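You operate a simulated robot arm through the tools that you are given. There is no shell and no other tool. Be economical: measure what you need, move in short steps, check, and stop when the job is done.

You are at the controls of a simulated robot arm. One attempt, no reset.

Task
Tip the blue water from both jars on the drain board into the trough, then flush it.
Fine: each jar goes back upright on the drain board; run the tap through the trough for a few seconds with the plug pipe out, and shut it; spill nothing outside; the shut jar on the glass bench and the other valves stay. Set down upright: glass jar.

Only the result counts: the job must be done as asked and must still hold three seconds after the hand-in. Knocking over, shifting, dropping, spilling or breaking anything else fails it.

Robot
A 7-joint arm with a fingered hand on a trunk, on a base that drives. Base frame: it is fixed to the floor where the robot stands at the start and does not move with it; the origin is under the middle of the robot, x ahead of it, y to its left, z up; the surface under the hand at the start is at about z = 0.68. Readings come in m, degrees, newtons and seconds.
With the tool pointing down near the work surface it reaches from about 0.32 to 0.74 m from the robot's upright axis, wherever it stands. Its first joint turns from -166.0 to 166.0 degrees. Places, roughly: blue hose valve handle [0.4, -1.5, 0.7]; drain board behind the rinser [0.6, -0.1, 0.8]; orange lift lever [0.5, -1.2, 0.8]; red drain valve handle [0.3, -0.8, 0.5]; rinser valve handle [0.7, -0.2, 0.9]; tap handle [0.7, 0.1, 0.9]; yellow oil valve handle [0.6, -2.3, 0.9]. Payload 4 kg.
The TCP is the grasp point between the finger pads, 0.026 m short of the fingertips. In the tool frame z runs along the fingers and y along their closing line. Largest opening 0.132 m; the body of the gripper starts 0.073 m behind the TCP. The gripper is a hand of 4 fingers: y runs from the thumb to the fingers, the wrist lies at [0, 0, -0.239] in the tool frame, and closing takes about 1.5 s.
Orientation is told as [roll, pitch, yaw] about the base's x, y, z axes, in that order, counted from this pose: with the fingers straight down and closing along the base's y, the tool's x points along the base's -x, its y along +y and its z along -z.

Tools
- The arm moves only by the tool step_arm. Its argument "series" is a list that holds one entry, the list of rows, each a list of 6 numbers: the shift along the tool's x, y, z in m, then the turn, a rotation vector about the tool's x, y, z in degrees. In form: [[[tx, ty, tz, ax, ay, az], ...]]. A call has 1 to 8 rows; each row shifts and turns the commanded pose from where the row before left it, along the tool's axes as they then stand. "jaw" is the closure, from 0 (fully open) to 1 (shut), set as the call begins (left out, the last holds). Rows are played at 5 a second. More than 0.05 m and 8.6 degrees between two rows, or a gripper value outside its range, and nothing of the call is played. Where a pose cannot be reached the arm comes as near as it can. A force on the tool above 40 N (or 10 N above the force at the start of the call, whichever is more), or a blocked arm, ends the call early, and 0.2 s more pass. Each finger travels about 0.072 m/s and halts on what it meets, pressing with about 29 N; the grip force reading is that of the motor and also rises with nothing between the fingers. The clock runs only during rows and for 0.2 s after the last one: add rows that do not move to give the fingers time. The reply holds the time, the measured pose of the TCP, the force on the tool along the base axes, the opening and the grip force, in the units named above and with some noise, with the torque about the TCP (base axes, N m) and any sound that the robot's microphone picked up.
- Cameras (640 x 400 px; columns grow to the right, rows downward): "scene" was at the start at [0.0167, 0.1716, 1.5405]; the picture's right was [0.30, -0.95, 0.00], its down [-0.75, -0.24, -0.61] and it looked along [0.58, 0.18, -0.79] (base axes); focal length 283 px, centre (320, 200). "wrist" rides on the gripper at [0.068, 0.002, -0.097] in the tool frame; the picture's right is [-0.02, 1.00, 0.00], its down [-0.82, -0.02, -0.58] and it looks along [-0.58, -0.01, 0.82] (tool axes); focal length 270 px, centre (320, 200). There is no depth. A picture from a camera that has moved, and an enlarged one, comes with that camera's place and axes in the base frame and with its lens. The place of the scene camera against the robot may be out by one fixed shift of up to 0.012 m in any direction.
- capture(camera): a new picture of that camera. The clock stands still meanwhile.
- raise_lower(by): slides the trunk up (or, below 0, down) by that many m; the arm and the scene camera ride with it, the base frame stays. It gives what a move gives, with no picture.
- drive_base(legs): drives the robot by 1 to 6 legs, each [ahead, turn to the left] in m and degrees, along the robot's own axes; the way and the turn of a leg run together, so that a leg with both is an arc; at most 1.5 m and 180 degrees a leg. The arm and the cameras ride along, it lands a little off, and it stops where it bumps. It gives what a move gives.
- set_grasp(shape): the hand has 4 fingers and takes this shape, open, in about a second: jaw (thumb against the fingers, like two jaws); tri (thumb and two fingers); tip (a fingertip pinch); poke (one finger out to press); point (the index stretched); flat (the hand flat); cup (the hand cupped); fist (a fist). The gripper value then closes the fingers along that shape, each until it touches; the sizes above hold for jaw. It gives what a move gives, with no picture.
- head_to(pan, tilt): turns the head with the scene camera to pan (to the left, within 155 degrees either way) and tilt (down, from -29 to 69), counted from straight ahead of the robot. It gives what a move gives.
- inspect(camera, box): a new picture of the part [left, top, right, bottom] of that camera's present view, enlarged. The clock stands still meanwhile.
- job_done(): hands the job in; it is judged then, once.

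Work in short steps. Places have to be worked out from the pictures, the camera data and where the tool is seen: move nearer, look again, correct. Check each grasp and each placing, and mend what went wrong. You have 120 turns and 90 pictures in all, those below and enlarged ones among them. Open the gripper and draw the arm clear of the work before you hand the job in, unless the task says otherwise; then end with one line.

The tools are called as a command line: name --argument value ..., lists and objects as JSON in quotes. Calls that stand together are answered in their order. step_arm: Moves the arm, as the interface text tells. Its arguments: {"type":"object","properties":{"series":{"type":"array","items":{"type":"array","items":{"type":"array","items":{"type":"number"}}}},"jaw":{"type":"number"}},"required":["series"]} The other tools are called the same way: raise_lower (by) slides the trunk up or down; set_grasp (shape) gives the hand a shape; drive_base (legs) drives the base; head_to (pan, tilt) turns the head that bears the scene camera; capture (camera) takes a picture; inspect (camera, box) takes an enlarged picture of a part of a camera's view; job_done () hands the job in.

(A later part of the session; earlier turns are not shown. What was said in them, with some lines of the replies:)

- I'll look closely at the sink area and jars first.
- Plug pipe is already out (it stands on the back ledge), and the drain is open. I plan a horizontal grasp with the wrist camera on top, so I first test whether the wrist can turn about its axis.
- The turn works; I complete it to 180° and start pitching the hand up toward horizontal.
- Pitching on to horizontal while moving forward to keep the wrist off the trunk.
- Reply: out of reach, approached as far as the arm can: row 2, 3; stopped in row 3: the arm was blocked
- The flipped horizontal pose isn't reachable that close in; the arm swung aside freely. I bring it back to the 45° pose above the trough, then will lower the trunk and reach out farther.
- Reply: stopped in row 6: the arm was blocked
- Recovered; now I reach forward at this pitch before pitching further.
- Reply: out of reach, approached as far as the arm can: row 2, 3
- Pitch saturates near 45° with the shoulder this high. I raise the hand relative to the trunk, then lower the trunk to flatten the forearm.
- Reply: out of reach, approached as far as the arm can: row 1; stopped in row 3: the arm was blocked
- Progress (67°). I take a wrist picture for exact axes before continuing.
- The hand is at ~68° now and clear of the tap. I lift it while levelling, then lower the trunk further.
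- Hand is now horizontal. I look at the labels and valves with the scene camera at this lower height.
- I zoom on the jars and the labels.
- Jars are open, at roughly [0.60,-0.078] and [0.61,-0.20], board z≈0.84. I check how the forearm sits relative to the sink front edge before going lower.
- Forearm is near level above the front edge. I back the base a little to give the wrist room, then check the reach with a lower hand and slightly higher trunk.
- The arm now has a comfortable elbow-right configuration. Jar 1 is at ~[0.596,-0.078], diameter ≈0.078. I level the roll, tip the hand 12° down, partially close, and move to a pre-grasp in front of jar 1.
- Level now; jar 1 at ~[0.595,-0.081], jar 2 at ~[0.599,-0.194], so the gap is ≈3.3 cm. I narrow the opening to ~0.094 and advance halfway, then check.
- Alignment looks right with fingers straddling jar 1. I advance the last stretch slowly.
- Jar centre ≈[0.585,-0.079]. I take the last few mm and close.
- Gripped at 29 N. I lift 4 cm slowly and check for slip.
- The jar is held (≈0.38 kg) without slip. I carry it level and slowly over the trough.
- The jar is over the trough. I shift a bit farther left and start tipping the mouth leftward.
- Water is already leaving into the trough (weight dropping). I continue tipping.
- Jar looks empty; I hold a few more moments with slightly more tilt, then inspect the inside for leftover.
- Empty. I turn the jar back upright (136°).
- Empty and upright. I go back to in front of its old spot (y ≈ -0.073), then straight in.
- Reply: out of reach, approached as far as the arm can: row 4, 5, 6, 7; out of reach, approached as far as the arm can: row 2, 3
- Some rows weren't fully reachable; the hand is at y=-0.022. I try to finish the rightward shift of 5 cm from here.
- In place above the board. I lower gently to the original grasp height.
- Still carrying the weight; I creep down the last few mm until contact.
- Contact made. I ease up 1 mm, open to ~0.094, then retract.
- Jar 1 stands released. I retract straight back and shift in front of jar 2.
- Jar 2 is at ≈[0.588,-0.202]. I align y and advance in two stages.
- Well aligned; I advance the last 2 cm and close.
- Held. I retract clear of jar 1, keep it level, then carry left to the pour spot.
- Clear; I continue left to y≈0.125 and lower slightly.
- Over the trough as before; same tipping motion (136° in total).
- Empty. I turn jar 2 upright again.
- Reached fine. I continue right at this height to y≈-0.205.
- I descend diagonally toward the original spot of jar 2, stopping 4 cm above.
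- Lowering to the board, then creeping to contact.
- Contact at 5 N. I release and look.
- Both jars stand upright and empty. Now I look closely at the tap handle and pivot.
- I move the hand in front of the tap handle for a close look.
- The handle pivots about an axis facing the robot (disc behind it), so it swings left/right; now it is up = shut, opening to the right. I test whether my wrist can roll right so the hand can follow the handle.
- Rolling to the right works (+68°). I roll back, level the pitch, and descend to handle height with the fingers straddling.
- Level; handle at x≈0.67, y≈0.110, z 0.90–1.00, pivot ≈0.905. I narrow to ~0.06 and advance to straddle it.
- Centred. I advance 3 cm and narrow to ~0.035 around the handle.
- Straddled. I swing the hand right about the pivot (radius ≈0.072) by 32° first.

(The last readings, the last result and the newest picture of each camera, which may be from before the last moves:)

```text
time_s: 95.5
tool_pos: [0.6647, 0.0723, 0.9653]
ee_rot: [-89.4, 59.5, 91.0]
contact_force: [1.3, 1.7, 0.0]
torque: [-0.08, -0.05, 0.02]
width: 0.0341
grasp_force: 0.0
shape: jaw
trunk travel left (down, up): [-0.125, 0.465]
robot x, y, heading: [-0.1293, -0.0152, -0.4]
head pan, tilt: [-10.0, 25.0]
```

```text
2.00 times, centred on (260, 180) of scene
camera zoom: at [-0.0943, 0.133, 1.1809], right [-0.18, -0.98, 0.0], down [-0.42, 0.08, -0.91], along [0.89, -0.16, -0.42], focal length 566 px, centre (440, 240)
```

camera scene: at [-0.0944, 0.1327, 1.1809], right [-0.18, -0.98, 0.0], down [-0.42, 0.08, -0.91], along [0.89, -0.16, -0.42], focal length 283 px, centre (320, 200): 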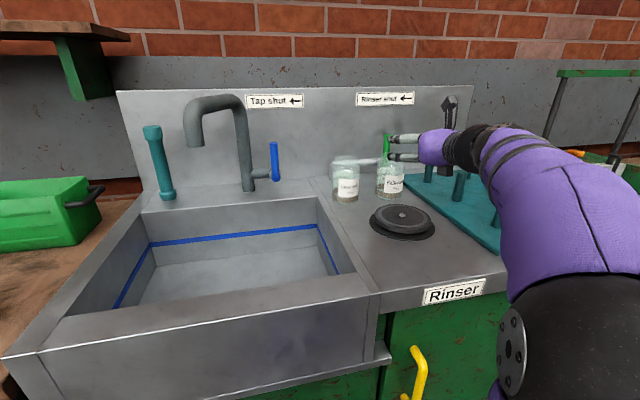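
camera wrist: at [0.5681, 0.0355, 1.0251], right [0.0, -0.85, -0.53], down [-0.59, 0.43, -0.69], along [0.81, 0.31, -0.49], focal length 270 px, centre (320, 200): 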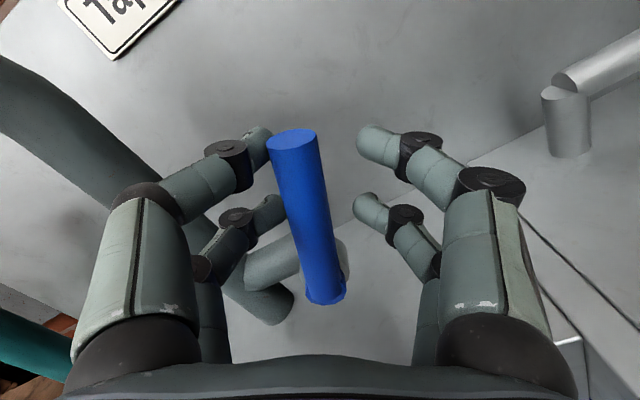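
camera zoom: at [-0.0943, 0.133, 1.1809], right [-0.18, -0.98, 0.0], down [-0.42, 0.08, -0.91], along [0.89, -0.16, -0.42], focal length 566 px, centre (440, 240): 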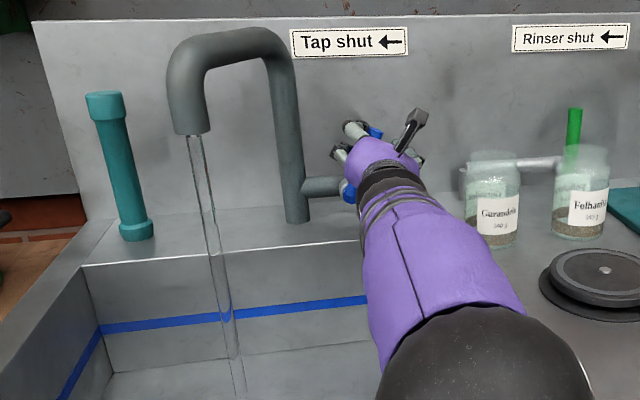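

Water is running into the trough. I open further by 24° and let it run several seconds.

step_arm --series '[[[-0.0007, 0.01, 0, 0, 0, 8], [-0.0007, 0.01, 0, 0, 0, 8], [-0.0007, 0.01, 0, 0, 0, 8], [0, 0, 0, 0, 0, 0], [0, 0, 0, 0, 0, 0], [0, 0, 0, 0, 0, 0], [0, 0, 0, 0, 0, 0], [0, 0, 0, 0, 0, 0]]]'

step_arm --series '[[[0, 0, 0, 0, 0, 0], [0, 0, 0, 0, 0, 0], [0, 0, 0, 0, 0, 0], [0, 0, 0, 0, 0, 0], [0, 0, 0, 0, 0, 0], [0, 0, 0, 0, 0, 0], [0, 0, 0, 0, 0, 0], [0, 0, 0, 0, 0, 0]]]'

capture --camera "scene"

step_arm --series '[[[0, 0, 0, 0, 0, 0], [0, 0, 0, 0, 0, 0], [0, 0, 0, 0, 0, 0], [0, 0, 0, 0, 0, 0], [0, 0, 0, 0, 0, 0], [0, 0, 0, 0, 0, 0], [0, 0, 0, 0, 0, 0], [0, 0, 0, 0, 0, 0]]]'

step_arm --series '[[[0, 0, 0, 0, 0, 0], [0, 0, 0, 0, 0, 0], [0, 0, 0, 0, 0, 0], [0, 0, 0, 0, 0, 0], [0, 0, 0, 0, 0, 0], [0, 0, 0, 0, 0, 0], [0, 0, 0, 0, 0, 0], [0, 0, 0, 0, 0, 0]]]'

inspect --camera "scene" --box '[80, 80, 380, 320]'

capture --camera "wrist"

```text
time_s: 97.2
tool_pos: [0.6646, 0.0507, 0.9463]
ee_rot: [-89.6, 35.6, 90.7]
contact_force: [0.2, 1.1, 0.1]
torque: [-0.01, 0.0, 0.03]
width: 0.0337
grasp_force: 0.1
shape: jaw
trunk travel left (down, up): [-0.125, 0.465]
robot x, y, heading: [-0.1296, -0.0146, -0.5]
head pan, tilt: [-10.0, 25.0]
```

```text
time_s: 99.0
tool_pos: [0.6658, 0.0506, 0.947]
ee_rot: [-89.5, 35.5, 90.7]
contact_force: [-0.4, 0.4, 0.4]
torque: [0.0, 0.0, 0.02]
width: 0.0333
grasp_force: 0.0
shape: jaw
trunk travel left (down, up): [-0.125, 0.465]
robot x, y, heading: [-0.1256, -0.0135, -0.7]
head pan, tilt: [-10.0, 25.0]
```

```text
32 pictures are left
camera scene: at [-0.0944, 0.1328, 1.181], right [-0.18, -0.98, 0.0], down [-0.42, 0.08, -0.91], along [0.89, -0.16, -0.42], focal length 283 px, centre (320, 200)
```

scene: 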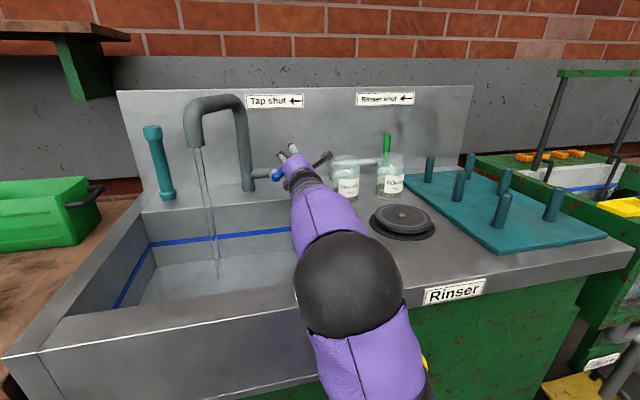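

```text
time_s: 100.8
tool_pos: [0.665, 0.0512, 0.9467]
ee_rot: [-89.5, 35.5, 90.6]
contact_force: [-0.3, 0.4, -0.6]
torque: [0.01, 0.02, 0.04]
width: 0.0332
grasp_force: 0.0
shape: jaw
trunk travel left (down, up): [-0.125, 0.465]
robot x, y, heading: [-0.129, -0.0182, -0.5]
head pan, tilt: [-10.0, 25.0]
```

```text
time_s: 102.7
tool_pos: [0.6646, 0.0506, 0.9461]
ee_rot: [-89.6, 35.5, 90.6]
contact_force: [0.4, 0.2, 0.0]
torque: [-0.04, -0.02, 0.01]
width: 0.0334
grasp_force: 0.1
shape: jaw
trunk travel left (down, up): [-0.125, 0.465]
robot x, y, heading: [-0.1318, -0.014, -0.3]
head pan, tilt: [-10.0, 25.0]
```

```text
1.67 times, centred on (230, 200) of scene
camera zoom: at [-0.0944, 0.1328, 1.181], right [-0.18, -0.98, 0.0], down [-0.42, 0.08, -0.91], along [0.89, -0.16, -0.42], focal length 472 px, centre (470, 200)
```

zoom: 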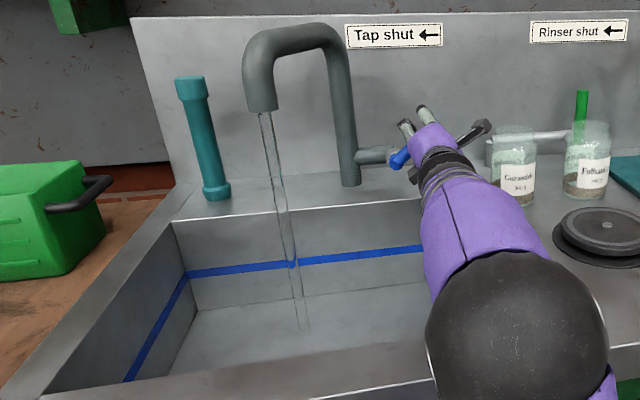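

```text
30 pictures are left
camera wrist: at [0.5686, -0.007, 0.9861], right [0.0, -0.56, -0.83], down [-0.58, 0.67, -0.45], along [0.81, 0.48, -0.33], focal length 270 px, centre (320, 200)
```

wrist: 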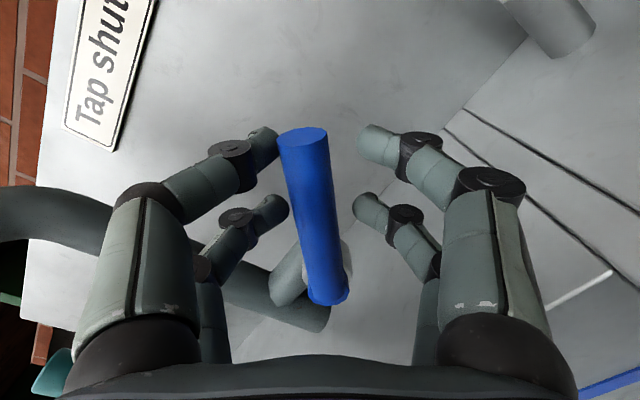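

It has run ~8 s and drained. I swing the handle back left to shut.

step_arm --series '[[[-0.0007, -0.01, 0, 0, 0, -8], [-0.0007, -0.01, 0, 0, 0, -8], [-0.0007, -0.01, 0, 0, 0, -8], [-0.0007, -0.01, 0, 0, 0, -8], [-0.0007, -0.01, 0, 0, 0, -8], [-0.0007, -0.01, 0, 0, 0, -8], [-0.0007, -0.01, 0, 0, 0, -8]]]'

capture --camera "wrist"

inspect --camera "scene" --box '[150, 80, 370, 280]'

```text
time_s: 104.2
tool_pos: [0.6646, 0.1096, 0.9761]
ee_rot: [78.0, 88.4, -101.7]
contact_force: [-0.4, -1.8, -0.8]
torque: [0.04, 0.03, -0.02]
width: 0.0338
grasp_force: 0.0
shape: jaw
trunk travel left (down, up): [-0.125, 0.465]
robot x, y, heading: [-0.1283, -0.012, -0.3]
head pan, tilt: [-10.0, 25.0]
```

```text
29 pictures are left
camera wrist: at [0.5675, 0.1097, 1.0459], right [0.01, -1.0, 0.0], down [-0.58, -0.01, -0.81], along [0.81, 0.0, -0.58], focal length 270 px, centre (320, 200)
```

wrist: 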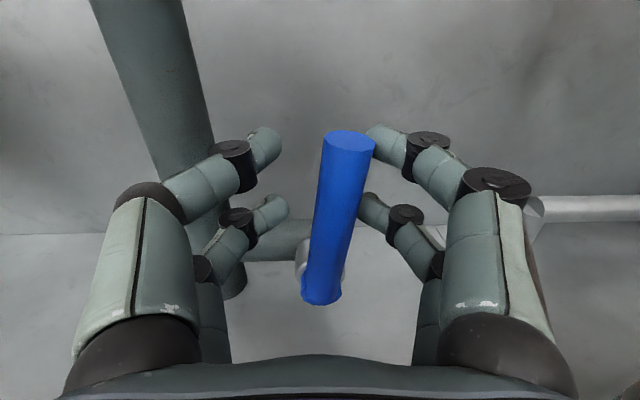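

```text
2.00 times, centred on (260, 180) of scene
camera zoom: at [-0.0943, 0.1326, 1.181], right [-0.18, -0.98, 0.0], down [-0.42, 0.08, -0.91], along [0.89, -0.16, -0.42], focal length 566 px, centre (440, 240)
```

zoom: 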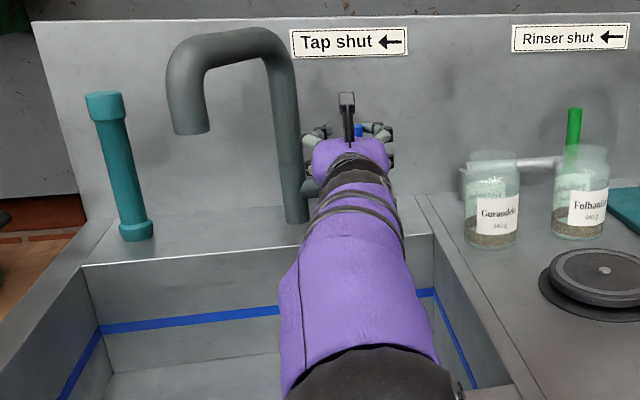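

Flow has stopped; the handle still leans ~8° right. I push on left in small steps until the stop is felt.

step_arm --series '[[[-0.0002, -0.005, 0, 0, 0, -4], [-0.0002, -0.004, 0, 0, 0, -3], [-0.0002, -0.003, 0, 0, 0, -2], [0, 0, 0, 0, 0, 0]]]'

capture --camera "wrist"

```text
time_s: 105.2
tool_pos: [0.665, 0.1218, 0.9742]
ee_rot: [88.0, 79.6, -91.5]
contact_force: [-0.8, -4.9, -0.4]
torque: [0.07, -0.01, -0.11]
width: 0.0347
grasp_force: 0.0
shape: jaw
trunk travel left (down, up): [-0.125, 0.465]
robot x, y, heading: [-0.1299, -0.0137, -0.5]
head pan, tilt: [-10.0, 25.0]
```

```text
27 pictures are left
camera wrist: at [0.5678, 0.1318, 1.0435], right [0.01, -0.99, 0.16], down [-0.58, -0.13, -0.8], along [0.81, -0.09, -0.58], focal length 270 px, centre (320, 200)
```

wrist: 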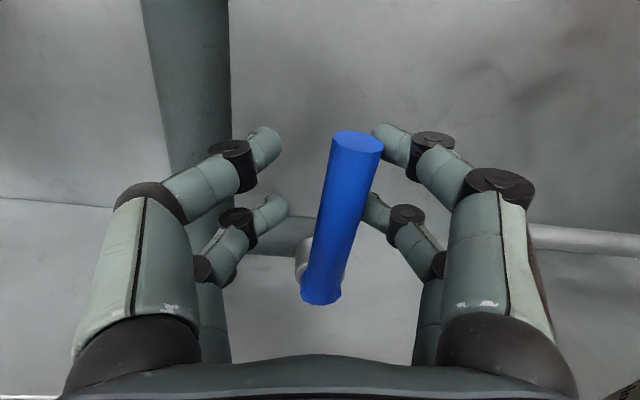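

The stop is felt (5 N) and the handle is upright. I recentre, open, and retract.

step_arm --series '[[[0, 0.005, 0, 0, 0, 4], [0, 0.005, 0, 0, 0, 4], [0, 0, 0, 0, 0, 0]]]' --jaw 0.55

step_arm --series '[[[0, 0, -0.02, 0, 0, 0], [0, 0, -0.04, 0, 0, 0], [0, 0, -0.04, 0, 0, 0], [0, 0, -0.04, 0, 0, 0], [0.03, 0, -0.02, 0, 0, 0]]]'

capture --camera "wrist"

capture --camera "scene"

```text
time_s: 106.0
tool_pos: [0.6657, 0.1121, 0.975]
ee_rot: [81.8, 87.5, -97.8]
contact_force: [-0.5, -0.9, 0.0]
torque: [0.02, 0.0, -0.02]
width: 0.059
grasp_force: 0.2
shape: jaw
trunk travel left (down, up): [-0.125, 0.465]
robot x, y, heading: [-0.131, -0.0127, -0.2]
head pan, tilt: [-10.0, 25.0]
```

```text
time_s: 107.2
tool_pos: [0.5056, 0.1093, 1.0078]
ee_rot: [80.2, 87.5, -99.4]
contact_force: [0.0, 0.0, 0.5]
torque: [0.05, 0.0, 0.05]
width: 0.059
grasp_force: 0.1
shape: jaw
trunk travel left (down, up): [-0.125, 0.465]
robot x, y, heading: [-0.1307, -0.0136, -0.3]
head pan, tilt: [-10.0, 25.0]
```

```text
26 pictures are left
camera wrist: at [0.4089, 0.1117, 1.0778], right [0.01, -1.0, 0.02], down [-0.58, -0.02, -0.81], along [0.81, 0.0, -0.58], focal length 270 px, centre (320, 200)
```

wrist: 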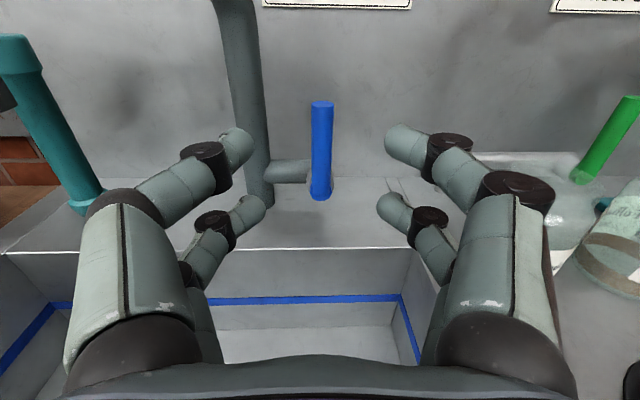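

```text
25 pictures are left
camera scene: at [-0.0941, 0.1328, 1.1809], right [-0.18, -0.98, 0.0], down [-0.42, 0.08, -0.91], along [0.89, -0.16, -0.42], focal length 283 px, centre (320, 200)
```

scene: 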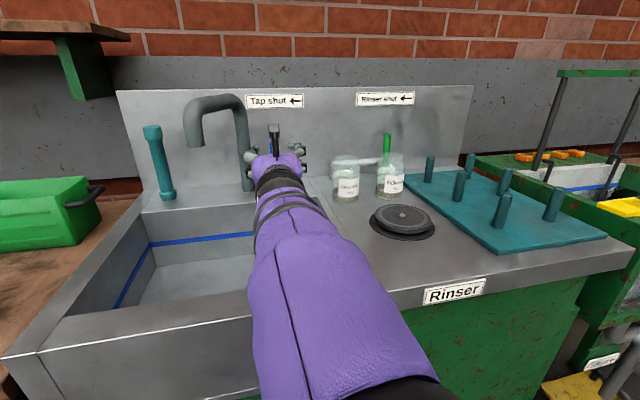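

Tap shut, handle upright. I open the hand, raise it clear, back off slightly, and check the trough and jars.

step_arm --series '[[[0.04, 0, -0.01, 0, 0, 0], [0.04, 0, -0.01, 0, 0, 0], [0.04, 0, 0, 0, 0, 0], [0.04, 0, 0, 0, 0, 0]]]' --jaw 0

raise_lower --by 0.3

drive_base --legs '[[-0.15, 0]]'

head_to --pan 5 --tilt 48

capture --camera "scene"

capture --camera "wrist"

```text
time_s: 108.2
tool_pos: [0.4858, 0.1174, 1.1665]
ee_rot: [80.7, 87.5, -98.9]
contact_force: [0.0, 0.0, 0.9]
torque: [0.0, 0.01, 0.01]
width: 0.1321
grasp_force: 0.1
shape: jaw
trunk travel left (down, up): [-0.125, 0.465]
robot x, y, heading: [-0.1276, -0.0144, -0.7]
head pan, tilt: [-10.0, 25.0]
```

```text
time_s: 111.2
tool_pos: [0.4867, 0.116, 1.4657]
ee_rot: [82.1, 87.5, -97.5]
contact_force: [-1.1, 0.1, 0.6]
torque: [0.0, -0.04, -0.02]
width: 0.1317
grasp_force: 0.1
shape: jaw
trunk travel left (down, up): [-0.425, 0.165]
robot x, y, heading: [-0.1264, -0.0132, -0.5]
head pan, tilt: [-10.0, 25.0]
```

```text
time_s: 112.6
tool_pos: [0.3393, 0.1184, 1.4667]
ee_rot: [82.2, 87.5, -97.3]
contact_force: [0.4, 0.9, -0.3]
torque: [-0.01, 0.01, -0.01]
width: 0.1321
grasp_force: 0.0
shape: jaw
trunk travel left (down, up): [-0.425, 0.165]
robot x, y, heading: [-0.2741, -0.0133, -0.4]
head pan, tilt: [-10.0, 25.0]
```

```text
time_s: 113.5
tool_pos: [0.3389, 0.1186, 1.4659]
ee_rot: [82.2, 87.5, -97.2]
contact_force: [-0.2, 1.1, -0.3]
torque: [0.01, 0.0, -0.01]
width: 0.1318
grasp_force: 0.1
shape: jaw
trunk travel left (down, up): [-0.425, 0.165]
robot x, y, heading: [-0.2764, -0.0119, -0.5]
head pan, tilt: [5.0, 48.0]
```

```text
24 pictures are left
camera scene: at [-0.254, 0.1566, 1.4462], right [0.08, -1.0, 0.0], down [-0.74, -0.06, -0.67], along [0.67, 0.05, -0.74], focal length 283 px, centre (320, 200)
```

scene: 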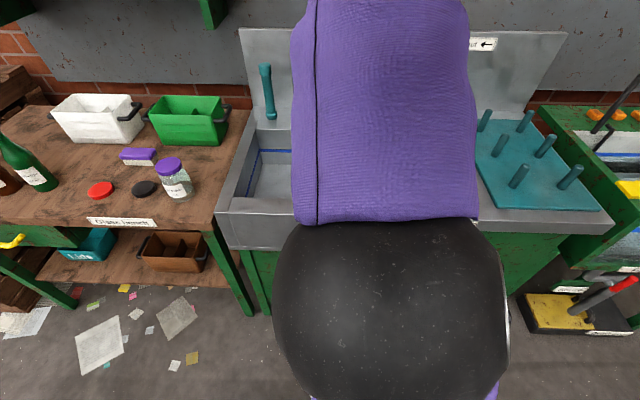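

```text
23 pictures are left
camera wrist: at [0.2425, 0.1194, 1.5365], right [0.01, -1.0, 0.02], down [-0.58, -0.02, -0.81], along [0.81, 0.0, -0.58], focal length 270 px, centre (320, 200)
```

wrist: 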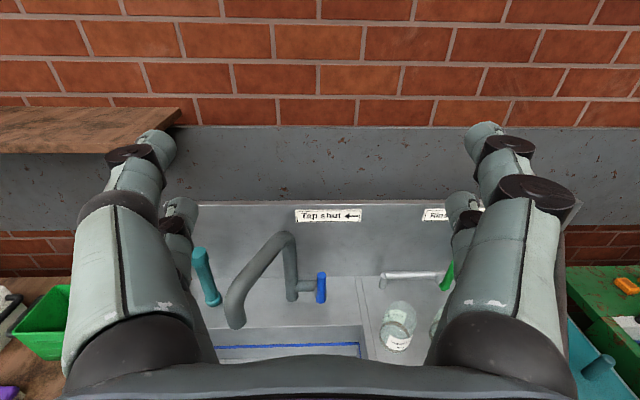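

I pitch the hand down to see the trough floor with the wrist camera.

step_arm --series '[[[0, 0, 0, 0, -8, 0], [0, 0, 0, 0, -8, 0], [0, 0, 0, 0, -8, 0], [0, 0, 0, 0, -8, 0], [0, 0, 0, 0, -8, 0]]]'

capture --camera "wrist"

```text
time_s: 114.7
tool_pos: [0.3388, 0.1172, 1.4473]
ee_rot: [4.2, 58.6, -175.7]
contact_force: [0.5, -0.2, -0.7]
torque: [-0.01, -0.01, 0.06]
width: 0.1319
grasp_force: 0.1
shape: jaw
out of reach, approached as far as the arm can: row 4, 5
trunk travel left (down, up): [-0.425, 0.165]
robot x, y, heading: [-0.2758, -0.0131, -0.5]
head pan, tilt: [5.0, 48.0]
```

```text
22 pictures are left
camera wrist: at [0.2909, 0.1191, 1.5567], right [0.0, -1.0, 0.02], down [-0.92, 0.0, -0.4], along [0.4, -0.02, -0.92], focal length 270 px, centre (320, 200)
```

wrist: 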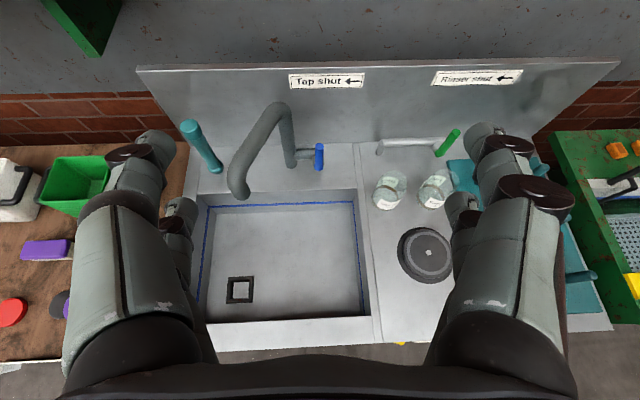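

inspect --camera "wrist" --box '[180, 130, 480, 330]'

```text
2.00 times, centred on (330, 230) of wrist
camera zoom: at [0.2909, 0.1191, 1.5567], right [0.0, -1.0, 0.02], down [-0.92, 0.0, -0.4], along [0.4, -0.02, -0.92], focal length 541 px, centre (300, 140)
```

zoom: 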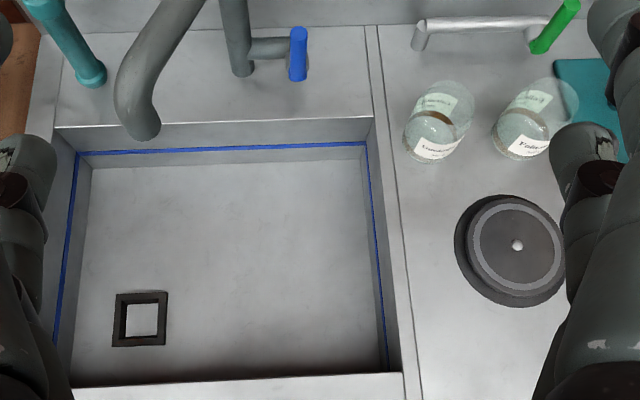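

The trough is clean and empty. Both jars are upright and empty on the board, the tap is shut, and the arm is clear with the hand open, so I hand the job in.

job_done

```text
The job is handed in.
```

I poured the blue water from both jars into the trough and flushed it with the tap for about 8 seconds with the plug pipe out. The tap is shut again, both empty jars are back upright on the drain board, no spill showed in the last pictures, and the job is handed in.
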